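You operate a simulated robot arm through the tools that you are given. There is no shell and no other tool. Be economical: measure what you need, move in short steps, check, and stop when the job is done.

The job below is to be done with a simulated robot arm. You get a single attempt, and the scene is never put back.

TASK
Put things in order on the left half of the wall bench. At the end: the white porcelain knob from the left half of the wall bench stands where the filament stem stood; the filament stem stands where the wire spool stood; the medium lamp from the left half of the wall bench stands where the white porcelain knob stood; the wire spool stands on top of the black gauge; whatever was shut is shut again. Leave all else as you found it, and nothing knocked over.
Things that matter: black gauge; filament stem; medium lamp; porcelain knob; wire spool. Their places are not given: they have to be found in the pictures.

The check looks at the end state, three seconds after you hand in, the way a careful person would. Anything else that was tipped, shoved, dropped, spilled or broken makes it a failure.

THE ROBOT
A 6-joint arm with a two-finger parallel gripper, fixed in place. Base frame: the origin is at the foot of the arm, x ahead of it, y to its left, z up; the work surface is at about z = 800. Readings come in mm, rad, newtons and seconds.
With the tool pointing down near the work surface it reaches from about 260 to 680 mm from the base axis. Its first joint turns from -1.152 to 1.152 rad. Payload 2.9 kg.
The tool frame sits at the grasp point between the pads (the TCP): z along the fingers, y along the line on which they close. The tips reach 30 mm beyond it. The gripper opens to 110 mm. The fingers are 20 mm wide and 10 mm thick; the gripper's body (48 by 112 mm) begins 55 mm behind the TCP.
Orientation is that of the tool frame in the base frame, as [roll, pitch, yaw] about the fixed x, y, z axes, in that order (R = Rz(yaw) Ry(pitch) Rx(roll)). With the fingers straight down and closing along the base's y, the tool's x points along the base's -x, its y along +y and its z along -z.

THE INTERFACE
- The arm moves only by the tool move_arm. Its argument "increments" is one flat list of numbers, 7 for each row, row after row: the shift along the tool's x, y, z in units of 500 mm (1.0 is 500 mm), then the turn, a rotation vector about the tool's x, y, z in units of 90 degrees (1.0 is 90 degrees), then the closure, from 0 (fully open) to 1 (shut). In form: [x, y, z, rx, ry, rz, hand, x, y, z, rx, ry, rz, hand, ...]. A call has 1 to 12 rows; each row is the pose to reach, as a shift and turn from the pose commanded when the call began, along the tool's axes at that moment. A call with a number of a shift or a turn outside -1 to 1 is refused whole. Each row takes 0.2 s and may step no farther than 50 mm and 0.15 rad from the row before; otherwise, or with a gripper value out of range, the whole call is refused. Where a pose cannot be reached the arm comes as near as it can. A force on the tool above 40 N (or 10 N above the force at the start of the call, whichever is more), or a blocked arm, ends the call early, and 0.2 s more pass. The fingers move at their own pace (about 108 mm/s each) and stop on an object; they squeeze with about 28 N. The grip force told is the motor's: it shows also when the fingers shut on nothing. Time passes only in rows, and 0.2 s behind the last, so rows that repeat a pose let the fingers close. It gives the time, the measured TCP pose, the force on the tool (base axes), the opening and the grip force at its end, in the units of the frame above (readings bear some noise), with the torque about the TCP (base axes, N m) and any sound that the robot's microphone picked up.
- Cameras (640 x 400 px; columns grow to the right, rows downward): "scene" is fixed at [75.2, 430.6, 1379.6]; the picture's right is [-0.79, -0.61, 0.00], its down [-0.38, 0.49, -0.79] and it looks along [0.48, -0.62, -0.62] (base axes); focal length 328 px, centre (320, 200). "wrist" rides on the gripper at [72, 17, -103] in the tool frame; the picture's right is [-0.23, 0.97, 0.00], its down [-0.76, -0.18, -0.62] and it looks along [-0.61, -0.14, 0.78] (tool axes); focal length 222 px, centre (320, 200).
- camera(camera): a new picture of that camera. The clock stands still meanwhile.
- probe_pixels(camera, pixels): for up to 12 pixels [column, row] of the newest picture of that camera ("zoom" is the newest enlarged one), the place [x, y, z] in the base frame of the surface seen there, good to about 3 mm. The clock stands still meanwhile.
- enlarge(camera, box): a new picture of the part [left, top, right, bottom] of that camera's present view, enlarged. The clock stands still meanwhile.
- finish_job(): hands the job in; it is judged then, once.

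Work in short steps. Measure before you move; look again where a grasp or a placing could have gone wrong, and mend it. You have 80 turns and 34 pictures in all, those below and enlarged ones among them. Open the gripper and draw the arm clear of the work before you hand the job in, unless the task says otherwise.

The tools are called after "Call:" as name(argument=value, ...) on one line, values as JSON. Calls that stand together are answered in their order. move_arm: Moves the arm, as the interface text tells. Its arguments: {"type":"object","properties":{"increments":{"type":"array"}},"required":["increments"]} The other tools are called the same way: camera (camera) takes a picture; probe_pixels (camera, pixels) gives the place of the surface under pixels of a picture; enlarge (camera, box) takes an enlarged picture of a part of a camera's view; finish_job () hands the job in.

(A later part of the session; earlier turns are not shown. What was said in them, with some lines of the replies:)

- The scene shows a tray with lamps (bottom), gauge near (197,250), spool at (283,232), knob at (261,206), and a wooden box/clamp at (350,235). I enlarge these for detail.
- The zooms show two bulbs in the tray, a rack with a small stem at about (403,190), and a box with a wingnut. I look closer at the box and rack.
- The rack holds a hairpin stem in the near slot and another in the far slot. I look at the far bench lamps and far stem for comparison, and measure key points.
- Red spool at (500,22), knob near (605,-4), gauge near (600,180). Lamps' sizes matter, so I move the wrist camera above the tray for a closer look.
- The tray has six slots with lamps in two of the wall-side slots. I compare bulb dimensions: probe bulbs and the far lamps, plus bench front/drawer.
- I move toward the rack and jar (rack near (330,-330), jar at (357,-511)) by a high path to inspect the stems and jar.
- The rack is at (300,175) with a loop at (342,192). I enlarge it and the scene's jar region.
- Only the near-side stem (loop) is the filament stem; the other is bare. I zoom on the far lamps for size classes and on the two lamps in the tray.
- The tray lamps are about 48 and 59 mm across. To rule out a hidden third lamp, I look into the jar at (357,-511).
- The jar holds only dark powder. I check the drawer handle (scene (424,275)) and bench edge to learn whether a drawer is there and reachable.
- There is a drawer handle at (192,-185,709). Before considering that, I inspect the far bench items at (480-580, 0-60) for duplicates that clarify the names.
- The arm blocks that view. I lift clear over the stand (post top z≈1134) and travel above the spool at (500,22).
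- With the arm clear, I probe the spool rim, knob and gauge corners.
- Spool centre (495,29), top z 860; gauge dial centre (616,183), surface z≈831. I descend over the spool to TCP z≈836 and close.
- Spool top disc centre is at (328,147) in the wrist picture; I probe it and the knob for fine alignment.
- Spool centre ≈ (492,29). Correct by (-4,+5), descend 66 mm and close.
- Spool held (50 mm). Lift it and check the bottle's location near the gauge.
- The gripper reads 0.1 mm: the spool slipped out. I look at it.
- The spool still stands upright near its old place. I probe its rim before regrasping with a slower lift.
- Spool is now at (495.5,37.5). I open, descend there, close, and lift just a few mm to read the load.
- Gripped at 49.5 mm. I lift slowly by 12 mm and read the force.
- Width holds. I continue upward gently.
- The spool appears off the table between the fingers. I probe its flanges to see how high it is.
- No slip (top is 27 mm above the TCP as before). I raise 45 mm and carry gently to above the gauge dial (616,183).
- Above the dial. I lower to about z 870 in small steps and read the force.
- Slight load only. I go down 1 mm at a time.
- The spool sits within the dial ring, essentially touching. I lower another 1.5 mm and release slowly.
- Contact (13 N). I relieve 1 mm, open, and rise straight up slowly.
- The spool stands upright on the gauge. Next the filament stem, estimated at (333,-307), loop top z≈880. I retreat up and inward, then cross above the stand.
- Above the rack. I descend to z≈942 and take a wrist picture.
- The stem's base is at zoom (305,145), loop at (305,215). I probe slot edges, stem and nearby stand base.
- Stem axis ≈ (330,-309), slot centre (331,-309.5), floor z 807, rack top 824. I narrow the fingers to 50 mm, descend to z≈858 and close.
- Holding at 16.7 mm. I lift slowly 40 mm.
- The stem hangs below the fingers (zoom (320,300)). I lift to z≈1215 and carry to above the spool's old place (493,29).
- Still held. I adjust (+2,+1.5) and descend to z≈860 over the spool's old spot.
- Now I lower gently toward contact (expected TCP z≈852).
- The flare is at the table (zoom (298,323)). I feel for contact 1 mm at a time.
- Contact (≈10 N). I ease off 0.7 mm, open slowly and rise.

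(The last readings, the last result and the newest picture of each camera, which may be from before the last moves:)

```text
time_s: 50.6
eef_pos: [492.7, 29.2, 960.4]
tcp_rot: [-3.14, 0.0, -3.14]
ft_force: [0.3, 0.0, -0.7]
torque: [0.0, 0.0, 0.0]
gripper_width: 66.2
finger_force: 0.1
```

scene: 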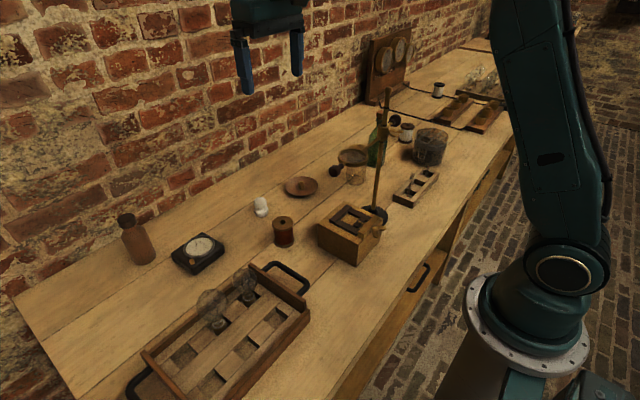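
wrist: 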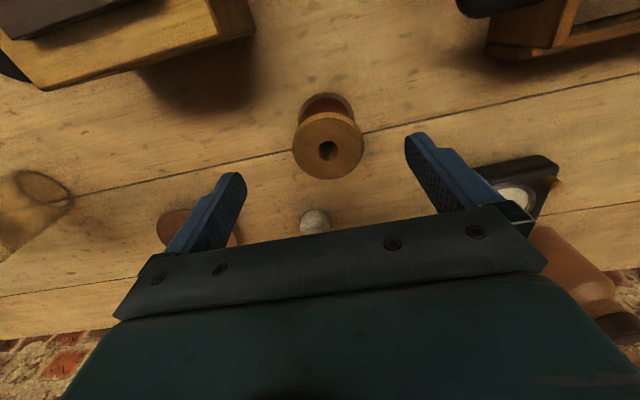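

Stem released. Next the porcelain knob at about (610,-8). I move above it and check nearby plate edges.

Call:
move_arm(increments=[-0.06, -0.019, 0, 0, 0, 0, 0.4, -0.12, -0.038, 0, 0, 0, 0, 0.4, -0.18, -0.057, 0, 0, 0, 0, 0.4, -0.234, -0.075, 0, 0, 0, 0, 0.4, -0.234, -0.075, 0, 0, 0, 0, 0.4])

Call:
camera(camera="wrist")

```text
time_s: 51.8
eef_pos: [613.6, -9.6, 958.0]
tcp_rot: [-3.141, -0.001, 3.141]
ft_force: [-0.7, 0.7, 0.3]
torque: [-0.02, 0.0, 0.01]
gripper_width: 66.0
finger_force: 0.0
```

```text
2 pictures are left
```

wrist: 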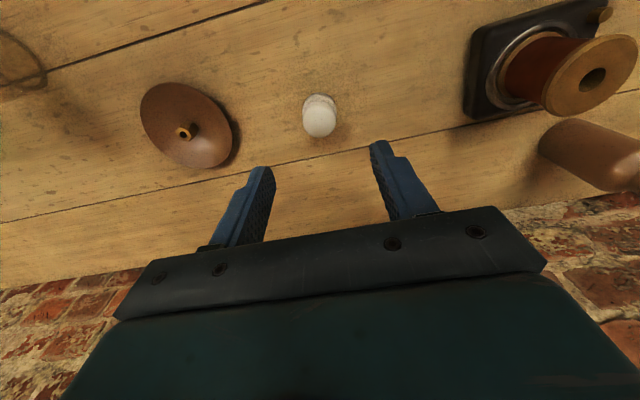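

Knob at (320,118); plate edge at (235,130). I probe these.

Call:
probe_pixels(camera="wrist", pixels=[[320, 122], [304, 118], [335, 118], [320, 97], [320, 134], [320, 108], [306, 106], [334, 104], [225, 130], [312, 122], [328, 122], [320, 128]])

```text
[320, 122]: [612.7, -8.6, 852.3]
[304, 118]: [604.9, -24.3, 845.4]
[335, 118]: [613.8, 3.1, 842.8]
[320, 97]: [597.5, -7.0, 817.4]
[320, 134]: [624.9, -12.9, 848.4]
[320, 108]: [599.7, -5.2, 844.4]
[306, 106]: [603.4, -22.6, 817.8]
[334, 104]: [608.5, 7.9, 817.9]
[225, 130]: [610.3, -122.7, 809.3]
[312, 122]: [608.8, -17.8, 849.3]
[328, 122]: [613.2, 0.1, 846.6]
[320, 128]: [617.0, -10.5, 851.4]
```

Knob centre (612,-9), aligned. I descend to z≈834 and close to measure the base width.

Call:
move_arm(increments=[0.002, 0, 0.09, 0, 0, 0, 0.4, 0.002, 0, 0.17, 0, 0, 0, 0.4, 0.002, 0, 0.23, 0, 0, 0, 0.4, 0.002, 0, 0.248, 0, 0, 0, 0.4, 0.002, 0, 0.248, 0, 0, 0, 0.6, 0.002, 0, 0.248, 0, 0, 0, 0.8, 0.002, 0, 0.248, 0, 0, 0, 1, 0.002, 0, 0.248, 0, 0, 0, 1])

```text
time_s: 53.6
eef_pos: [611.1, -10.3, 835.4]
tcp_rot: [-3.14, -0.002, -3.142]
ft_force: [0.5, 0.0, -0.7]
torque: [0.03, 0.03, -0.02]
gripper_width: 36.7
finger_force: 28.4
```

Base is 36.7 mm wide, close to slot size. I regrip higher (tips above the rack when placed): open, rise 17 mm, close on the top bulb, lift gently.

Call:
move_arm(increments=[0, 0, 0, 0, 0, 0, 0.5, 0, 0, 0, 0, 0, 0, 0.5, 0, 0, -0.034, 0, 0, 0, 0.5, 0, 0, -0.034, 0, 0, 0, 0.6, 0, 0, -0.034, 0, 0, 0, 0.8, 0, 0, -0.034, 0, 0, 0, 1, 0, 0, -0.034, 0, 0, 0, 1, 0, 0, -0.034, 0, 0, 0, 1])

Call:
move_arm(increments=[0, 0, -0.004, 0, 0, 0, 1, 0, 0, -0.012, 0, 0, 0, 1, 0, 0, -0.024, 0, 0, 0, 1, 0, 0, -0.04, 0, 0, 0, 1, 0, 0, -0.06, 0, 0, 0, 1])

```text
time_s: 55.4
eef_pos: [610.3, -7.7, 852.2]
tcp_rot: [3.14, -0.001, -3.141]
ft_force: [0.1, -1.1, 2.0]
torque: [0.01, -0.02, 0.0]
gripper_width: 33.6
finger_force: 28.2
```

```text
time_s: 56.6
eef_pos: [609.5, -8.7, 882.2]
tcp_rot: [-3.141, 0.001, 3.141]
ft_force: [-0.5, -0.4, 0.0]
torque: [-0.01, -0.01, 0.01]
gripper_width: 33.6
finger_force: 27.7
```

Held at 33.6 mm. I rise and draw in to (500,-9,1215), then cross to above the slot (331,-309.5).

Call:
move_arm(increments=[0.01, 0, -0.04, 0, 0, 0, 1, 0.03, 0, -0.1, 0, 0, 0, 1, 0.05, 0, -0.165, 0, 0, 0, 1, 0.07, 0, -0.23, 0, 0, 0, 1, 0.09, 0, -0.295, 0, 0, 0, 1, 0.11, 0, -0.36, 0, 0, 0, 1, 0.13, 0, -0.425, 0, 0, 0, 1, 0.15, 0, -0.49, 0, 0, 0, 1, 0.17, 0, -0.555, 0, 0, 0, 1, 0.19, 0, -0.61, 0, 0, 0, 1, 0.21, 0, -0.65, 0, 0, 0, 1, 0.22, 0, -0.666, 0, 0, 0, 1])

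Call:
move_arm(increments=[0.014, -0.025, 0, 0, 0, 0, 1, 0.043, -0.077, 0, 0, 0, 0, 1, 0.075, -0.135, 0, 0, 0, 0, 1, 0.108, -0.194, 0, 0, 0, 0, 1, 0.141, -0.253, 0, 0, 0, 0, 1, 0.174, -0.312, 0, 0, 0, 0, 1, 0.207, -0.371, 0, 0, 0, 0, 1, 0.24, -0.43, 0, 0, 0, 0, 1, 0.27, -0.485, 0, 0, 0, 0, 1, 0.3, -0.54, 0, 0, 0, 0, 1, 0.325, -0.58, 0, 0, 0, 0, 1, 0.338, -0.6, 0, 0, 0, 0, 1])

```text
time_s: 59.2
eef_pos: [498.8, -6.5, 1215.5]
tcp_rot: [-3.141, 0.0, -3.141]
ft_force: [-0.6, 0.0, -0.7]
torque: [-0.03, 0.01, 0.01]
gripper_width: 33.4
finger_force: 27.9
```

```text
time_s: 61.8
eef_pos: [330.7, -309.5, 1212.8]
tcp_rot: [3.141, -0.001, -3.14]
ft_force: [-0.9, 0.0, 0.2]
torque: [0.04, -0.05, 0.01]
gripper_width: 33.6
finger_force: 28.3
```

Aligned. I shift x by -1.5 mm and descend to z≈884 (knob bottom ~8 mm above the rack top).

Call:
move_arm(increments=[0.003, 0, 0.04, 0, 0, 0, 1, 0.003, 0, 0.1, 0, 0, 0, 1, 0.003, 0, 0.16, 0, 0, 0, 1, 0.003, 0, 0.22, 0, 0, 0, 1, 0.003, 0, 0.285, 0, 0, 0, 1, 0.003, 0, 0.35, 0, 0, 0, 1, 0.003, 0, 0.415, 0, 0, 0, 1, 0.003, 0, 0.48, 0, 0, 0, 1, 0.003, 0, 0.54, 0, 0, 0, 1, 0.003, 0, 0.6, 0, 0, 0, 1, 0.003, 0, 0.64, 0, 0, 0, 1, 0.003, 0, 0.656, 0, 0, 0, 1])

Call:
move_arm(increments=[0, 0, 0, 0, 0, 0, 1, 0, 0, 0, 0, 0, 0, 1])

```text
time_s: 64.4
eef_pos: [330.9, -310.0, 883.5]
tcp_rot: [3.141, 0.001, 3.141]
ft_force: [-0.9, 0.1, -0.9]
torque: [0.0, -0.01, -0.03]
gripper_width: 33.7
finger_force: 28.1
```

```text
time_s: 65.0
eef_pos: [330.2, -310.0, 884.6]
tcp_rot: [-3.141, -0.001, 3.141]
ft_force: [0.9, -0.1, -0.5]
torque: [0.02, 0.02, -0.01]
gripper_width: 33.6
finger_force: 28.2
```

I lower in 2 mm then 1 mm steps, feeling for the rack.

Call:
move_arm(increments=[0, 0, 0.004, 0, 0, 0, 1, 0, 0, 0.008, 0, 0, 0, 1, 0, 0, 0.012, 0, 0, 0, 1, 0, 0, 0.014, 0, 0, 0, 1, 0, 0, 0.016, 0, 0, 0, 1])

Call:
move_arm(increments=[0, 0, 0.002, 0, 0, 0, 1, 0, 0, 0.004, 0, 0, 0, 1])

```text
time_s: 66.2
eef_pos: [329.1, -308.8, 877.1]
tcp_rot: [-3.141, -0.002, 3.141]
ft_force: [0.0, 0.7, -0.7]
torque: [0.0, 0.04, 0.0]
gripper_width: 33.9
finger_force: 27.5
```

```text
time_s: 66.8
eef_pos: [330.2, -309.7, 877.0]
tcp_rot: [-3.139, 0.002, 3.142]
ft_force: [-1.3, 1.0, 13.2]
torque: [0.17, -0.12, 0.05]
gripper_width: 33.6
finger_force: 27.6
```

Contact at bottom z≈824 with torque indicating the +x,+y rim touches. I back up, shift (-2,-3) mm and probe by touch again.

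Call:
move_arm(increments=[0, 0, -0.006, 0, 0, 0, 1, 0.004, -0.006, -0.006, 0, 0, 0, 1, 0.004, -0.006, -0.002, 0, 0, 0, 1, 0.004, -0.006, 0, 0, 0, 0, 1, 0.004, -0.006, 0, 0, 0, 0, 1])

```text
time_s: 68.0
eef_pos: [328.0, -311.7, 875.7]
tcp_rot: [-3.141, 0.002, -3.14]
ft_force: [-3.8, 2.3, 15.3]
torque: [0.23, -0.02, 0.01]
gripper_width: 33.6
finger_force: 27.8
```

Contact persists on the +y side. I use one picture to see how the knob sits relative to the slot.

Call:
enlarge(camera="wrist", box=[220, 70, 420, 200])

```text
3.08 times, centred on (320, 135) of wrist
```

zoom: 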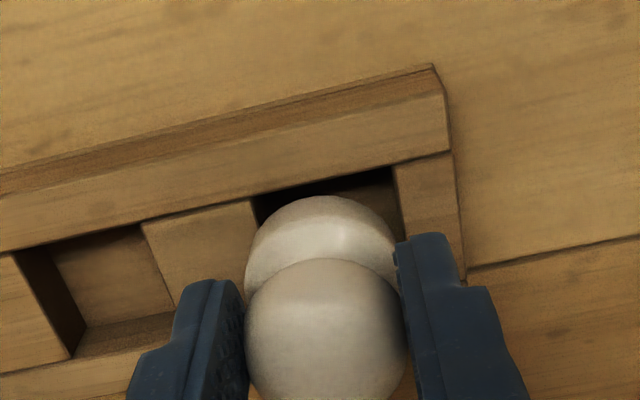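

The knob base covers the slot closely. I probe slot edges and knob edges in this picture to centre precisely.

Call:
probe_pixels(camera="zoom", pixels=[[248, 205], [390, 163], [258, 188], [398, 172], [400, 190], [244, 215], [330, 172], [246, 265], [395, 255], [320, 200], [260, 215], [385, 200]])

```text
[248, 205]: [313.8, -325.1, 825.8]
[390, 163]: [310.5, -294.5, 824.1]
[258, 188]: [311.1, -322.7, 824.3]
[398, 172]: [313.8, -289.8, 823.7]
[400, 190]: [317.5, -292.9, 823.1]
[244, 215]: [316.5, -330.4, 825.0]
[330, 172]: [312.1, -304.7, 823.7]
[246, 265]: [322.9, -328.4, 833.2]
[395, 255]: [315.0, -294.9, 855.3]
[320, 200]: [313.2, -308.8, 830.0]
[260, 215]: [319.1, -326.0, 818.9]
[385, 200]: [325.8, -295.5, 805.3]
```

Slot spans y -325..-292.5, x from 313.5; the knob base (36.7 mm) is wider than the slot, so it must stand on the rack over it unless the foot tapers. I centre exactly (dx -1.3, dy +2.5) and lower again.

Call:
move_arm(increments=[0, 0, -0.006, 0, 0, 0, 1, 0.0026, 0.005, -0.006, 0, 0, 0, 1, 0.0026, 0.005, -0.006, 0, 0, 0, 1, 0.0026, 0.005, -0.002, 0, 0, 0, 1, 0.0026, 0.005, 0, 0, 0, 0, 1, 0.0026, 0.005, 0.001, 0, 0, 0, 1])

```text
time_s: 69.4
eef_pos: [325.1, -309.3, 875.4]
tcp_rot: [-3.141, -0.002, 3.141]
ft_force: [-3.5, 4.7, 14.0]
torque: [0.17, -0.03, 0.03]
gripper_width: 33.4
finger_force: 27.9
```

Same height contact: it bridges the slot. I ease off, open slowly and rise a bit.

Call:
move_arm(increments=[0, 0, -0.0016, 0, 0, 0, 1, 0, 0, -0.0016, 0, 0, 0, 0.68, 0, 0, -0.0016, 0, 0, 0, 0.62, 0, 0, -0.0016, 0, 0, 0, 0.5, 0, 0, -0.0016, 0, 0, 0, 0.4, 0, 0, -0.03, 0, 0, 0, 0.4, 0, 0, -0.1, 0, 0, 0, 0.4, 0, 0, -0.18, 0, 0, 0, 0.4])

Call:
probe_pixels(camera="scene", pixels=[[211, 297], [225, 305], [198, 303], [211, 318], [217, 326], [245, 272], [256, 281], [235, 281], [245, 290], [249, 299], [220, 324], [252, 297]])

```text
time_s: 71.2
eef_pos: [324.4, -307.0, 964.0]
tcp_rot: [3.141, -0.002, 3.141]
ft_force: [-0.7, 0.4, 0.4]
torque: [-0.02, -0.02, -0.01]
gripper_width: 65.8
finger_force: 0.1
```

```text
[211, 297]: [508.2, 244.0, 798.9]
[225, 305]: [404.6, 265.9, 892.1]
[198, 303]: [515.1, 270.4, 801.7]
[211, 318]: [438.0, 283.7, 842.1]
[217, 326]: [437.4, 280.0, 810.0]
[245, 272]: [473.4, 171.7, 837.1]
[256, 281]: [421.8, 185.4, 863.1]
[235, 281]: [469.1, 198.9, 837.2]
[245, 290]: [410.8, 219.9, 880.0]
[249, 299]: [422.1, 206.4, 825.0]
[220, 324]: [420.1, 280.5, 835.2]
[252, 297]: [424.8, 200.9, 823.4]
```

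Knob released. Lamps: smaller at (430,206), larger (≈58 mm, bulb centre z≈877) at (429,281). In the ordered tray small→medium→(large missing), I take the larger as the medium. I travel high, rotating the hand 90° to close along x, away from the neighbour lamp.

Call:
move_arm(increments=[0, 0, -0.084, 0, 0, 0, 0.4, 0, 0, -0.168, 0, 0, 0, 0.4, 0, 0, -0.252, 0, 0, 0, 0.4, 0, 0, -0.336, 0, 0, 0, 0.4, 0, 0, -0.42, 0, 0, 0, 0.4, 0, 0, -0.502, 0, 0, 0, 0.3, -0.016, 0.088, -0.502, 0, 0, 0, 0.2, -0.032, 0.176, -0.502, 0, 0, 0, 0.2, -0.048, 0.264, -0.502, 0, 0, 0, 0.2, -0.064, 0.352, -0.502, 0, 0, 0, 0.2, -0.08, 0.44, -0.502, 0, 0, 0, 0.2, -0.096, 0.53, -0.502, 0, 0, 0, 0.2])

Call:
move_arm(increments=[-0.01, 0.054, 0, 0, 0, 0.084, 0.2, -0.019, 0.107, 0, 0, 0, 0.167, 0.2, -0.029, 0.161, 0, 0, 0, 0.25, 0.2, -0.038, 0.215, 0, 0, 0, 0.333, 0.2, -0.048, 0.268, 0, 0, 0, 0.417, 0.2, -0.058, 0.322, 0, 0, 0, 0.5, 0.2, -0.067, 0.376, 0, 0, 0, 0.583, 0.2, -0.077, 0.43, 0, 0, 0, 0.667, 0.2, -0.087, 0.483, 0, 0, 0, 0.75, 0.2, -0.096, 0.537, 0, 0, 0, 0.833, 0.2, -0.106, 0.59, 0, 0, 0, 0.917, 0.2, -0.116, 0.644, 0, 0, 0, 1, 0.2])

```text
time_s: 73.8
eef_pos: [376.8, -46.5, 1216.7]
tcp_rot: [3.141, 0.0, 3.141]
ft_force: [-0.4, -0.4, 0.6]
torque: [0.01, 0.02, 0.01]
gripper_width: 87.8
finger_force: 0.0
```

```text
time_s: 76.4
eef_pos: [431.6, 279.9, 1218.1]
tcp_rot: [-3.141, 0.001, 1.569]
ft_force: [0.2, 1.4, -0.2]
torque: [0.0, -0.01, -0.02]
gripper_width: 88.1
finger_force: 0.1
```

Hand rotated (closes along x) above the larger lamp. I descend to z≈877 around the bulb, still open.

Call:
move_arm(increments=[0.002, -0.004, 0.09, 0, 0, 0, 0.2, 0.002, -0.004, 0.18, 0, 0, 0, 0.2, 0.002, -0.004, 0.27, 0, 0, 0, 0.2, 0.002, -0.004, 0.36, 0, 0, 0, 0.2, 0.002, -0.004, 0.45, 0, 0, 0, 0.2, 0.002, -0.004, 0.54, 0, 0, 0, 0.2, 0.002, -0.004, 0.6, 0, 0, 0, 0.2, 0.002, -0.004, 0.65, 0, 0, 0, 0.2, 0.002, -0.004, 0.682, 0, 0, 0, 0.2, 0.002, -0.004, 0.682, 0, 0, 0, 0.2])

```text
time_s: 78.6
eef_pos: [430.5, 279.4, 875.5]
tcp_rot: [3.14, 0.001, 1.572]
ft_force: [-0.4, -0.1, -0.8]
torque: [0.03, 0.01, -0.02]
gripper_width: 88.0
finger_force: 0.0
```

Clear descent. I close slowly on the bulb.

Call:
move_arm(increments=[0, 0, 0, 0, 0, 0, 0.3, 0, 0, 0, 0, 0, 0, 0.4, 0, 0, 0, 0, 0, 0, 0.5, 0, 0, 0, 0, 0, 0, 0.6, 0, 0, 0, 0, 0, 0, 0.8, 0, 0, 0, 0, 0, 0, 1, 0, 0, 0, 0, 0, 0, 1])

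```text
time_s: 80.2
eef_pos: [430.6, 278.8, 876.6]
tcp_rot: [-3.142, -0.001, 1.572]
ft_force: [-0.6, -0.7, 0.5]
torque: [0.03, -0.01, 0.01]
gripper_width: 52.2
finger_force: 27.7
```

Closed at 52.2 mm. I lift gently 25 mm and check the hold.

Call:
move_arm(increments=[0, 0, -0.003, 0, 0, 0, 1, 0, 0, -0.008, 0, 0, 0, 1, 0, 0, -0.015, 0, 0, 0, 1, 0, 0, -0.024, 0, 0, 0, 1, 0, 0, -0.036, 0, 0, 0, 1, 0, 0, -0.05, 0, 0, 0, 1])

```text
time_s: 81.6
eef_pos: [430.3, 277.9, 900.9]
tcp_rot: [-3.141, 0.001, 1.571]
ft_force: [1.0, -0.4, -1.0]
torque: [0.02, 0.01, 0.01]
gripper_width: 51.9
finger_force: 28.1
```

Held. I lift to z≈1020 and carry to above the knob's old place (612,-9).

Call:
move_arm(increments=[0, 0, -0.03, 0, 0, 0, 1, 0, 0, -0.075, 0, 0, 0, 1, 0, 0, -0.125, 0, 0, 0, 1, 0, 0, -0.175, 0, 0, 0, 1, 0, 0, -0.215, 0, 0, 0, 1, 0, 0, -0.24, 0, 0, 0, 1])

Call:
move_arm(increments=[-0.03, 0.019, 0, 0, 0, 0, 1, -0.08, 0.05, 0, 0, 0, 0, 1, -0.135, 0.085, 0, 0, 0, 0, 1, -0.19, 0.12, 0, 0, 0, 0, 1, -0.245, 0.154, 0, 0, 0, 0, 1, -0.3, 0.189, 0, 0, 0, 0, 1, -0.355, 0.224, 0, 0, 0, 0, 1, -0.41, 0.258, 0, 0, 0, 0, 1, -0.465, 0.293, 0, 0, 0, 0, 1, -0.515, 0.325, 0, 0, 0, 0, 1, -0.555, 0.35, 0, 0, 0, 0, 1, -0.577, 0.363, 0, 0, 0, 0, 1])

```text
time_s: 83.0
eef_pos: [431.4, 279.0, 1019.1]
tcp_rot: [3.141, 0.0, 1.57]
ft_force: [0.0, -0.4, 0.0]
torque: [-0.02, -0.02, -0.02]
gripper_width: 51.9
finger_force: 27.8
```

```text
time_s: 85.6
eef_pos: [611.4, -8.2, 1021.1]
tcp_rot: [3.141, -0.001, 1.571]
ft_force: [0.1, -0.7, -0.3]
torque: [-0.04, 0.01, -0.01]
gripper_width: 51.9
finger_force: 27.4
```

Descend to z≈880, then feel for the table.

Call:
move_arm(increments=[-0.002, 0, 0.05, 0, 0, 0, 1, -0.002, 0, 0.11, 0, 0, 0, 1, -0.002, 0, 0.17, 0, 0, 0, 1, -0.002, 0, 0.23, 0, 0, 0, 1, -0.002, 0, 0.265, 0, 0, 0, 1, -0.002, 0, 0.28, 0, 0, 0, 1, -0.002, 0, 0.286, 0, 0, 0, 1])

Call:
move_arm(increments=[0, 0, 0.003, 0, 0, 0, 1, 0, 0, 0.006, 0, 0, 0, 1])

```text
time_s: 87.2
eef_pos: [612.6, -9.8, 877.3]
tcp_rot: [3.141, 0.002, 1.572]
ft_force: [-0.4, -0.1, -0.8]
torque: [0.01, 0.0, -0.03]
gripper_width: 52.3
finger_force: 27.7
```

```text
time_s: 87.8
eef_pos: [612.7, -10.9, 873.4]
tcp_rot: [3.14, 0.0, 1.569]
ft_force: [0.4, 0.4, -0.2]
torque: [-0.01, 0.02, 0.02]
gripper_width: 52.1
finger_force: 27.6
```

Call:
move_arm(increments=[0, 0, 0.003, 0, 0, 0, 1, 0, 0, 0.005, 0, 0, 0, 1])

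Call:
move_arm(increments=[0, 0, 0.002, 0, 0, 0, 1])

```text
time_s: 88.4
eef_pos: [612.4, -11.4, 871.4]
tcp_rot: [3.141, 0.001, 1.57]
ft_force: [0.0, 0.6, -1.0]
torque: [0.04, -0.03, 0.02]
gripper_width: 51.9
finger_force: 27.6
```

```text
time_s: 88.8
eef_pos: [611.1, -10.6, 869.7]
tcp_rot: [3.141, 0.001, 1.572]
ft_force: [-0.1, -0.3, 2.2]
torque: [0.01, 0.01, -0.01]
gripper_width: 51.6
finger_force: 28.2
```

Beginning contact (2 N). One more 1 mm step.

Call:
move_arm(increments=[0, 0, 0.0014, 0, 0, 0, 1])

```text
time_s: 89.2
eef_pos: [612.2, -10.7, 869.9]
tcp_rot: [3.139, 0.002, 1.569]
ft_force: [-0.8, 0.3, 6.3]
torque: [0.04, 0.05, -0.02]
gripper_width: 52.1
finger_force: 28.6
```

The lamp stands on the table (6 N). I ease off, open slowly and rise straight up.

Call:
move_arm(increments=[0, 0, -0.001, 0, 0, 0, 1, 0, 0, -0.001, 0, 0, 0, 0.48, 0, 0, -0.001, 0, 0, 0, 0.4, 0, 0, -0.001, 0, 0, 0, 0.25, 0, 0, -0.001, 0, 0, 0, 0.2, 0, 0, -0.03, 0, 0, 0, 0.2, 0, 0, -0.1, 0, 0, 0, 0.2, 0, 0, -0.18, 0, 0, 0, 0.2, 0, 0, -0.27, 0, 0, 0, 0.2, 0, 0, -0.36, 0, 0, 0, 0.2, 0, 0, -0.45, 0, 0, 0, 0.2, 0, 0, -0.54, 0, 0, 0, 0.2])

Call:
move_arm(increments=[0, -0.08, -0.05, 0, 0, 0, 0, 0, -0.16, -0.1, 0, 0, 0, 0, 0, -0.24, -0.14, 0, 0, 0, 0, 0, -0.32, -0.16, 0, 0, 0, 0])

Call:
camera(camera="scene")

```text
time_s: 91.8
eef_pos: [614.5, -9.2, 1143.3]
tcp_rot: [-3.14, -0.001, 1.57]
ft_force: [-0.2, 0.2, 0.0]
torque: [-0.01, -0.03, 0.0]
gripper_width: 88.0
finger_force: 0.1
```

```text
time_s: 92.8
eef_pos: [451.6, -11.4, 1221.8]
tcp_rot: [-3.142, 0.0, 1.571]
ft_force: [-0.7, -0.2, 1.1]
torque: [0.02, -0.03, 0.01]
gripper_width: 110.1
finger_force: 0.1
```

```text
0 pictures are left
```

scene: 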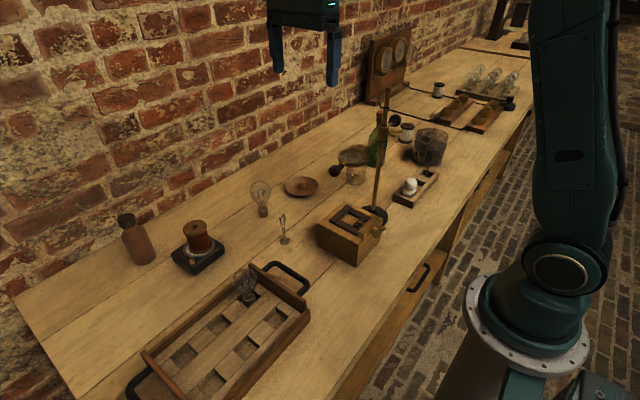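

All pieces stand: lamp (261,197), stem (283,229), spool on the gauge (197,240), knob on the rack (409,186). I probe positions for a last check.

Call:
probe_pixels(camera="scene", pixels=[[410, 181], [409, 192], [404, 190], [415, 190], [263, 213], [283, 241], [197, 226], [199, 250]])

```text
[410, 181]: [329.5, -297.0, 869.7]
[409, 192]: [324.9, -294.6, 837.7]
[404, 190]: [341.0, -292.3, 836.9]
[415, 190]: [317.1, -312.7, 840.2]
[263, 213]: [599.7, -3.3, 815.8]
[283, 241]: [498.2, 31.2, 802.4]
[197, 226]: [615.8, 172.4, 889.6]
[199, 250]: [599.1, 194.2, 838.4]
```

Positions agree: the knob is over the stem's slot, the lamp is on the knob's spot, the stem is on the spool's spot, and the spool is on the gauge. The gripper is open and the arm clear, so I hand in.

Call:
finish_job()

```text
The job is handed in.
```

I moved all four pieces and handed the job in; the last picture showed everything upright, but two points are uncertain:

- **Medium lamp:** the tray held only two lamps, and I took the larger (about 52 mm across) as the medium one because the tray looked ordered small, medium, large with the large one missing. I found no third lamp to confirm that, and I did not look in the drawer.
- **Porcelain knob:** its base is 36.7 mm wide and the stem's slot is about 33 mm, so the knob stands on top of the rack over the slot rather than down inside it.

The filament stem is on the spool's old spot and the spool is on the gauge. The spool slipped out on the first lift but stayed standing, and the second lift held. I opened nothing, so there was nothing to shut again.
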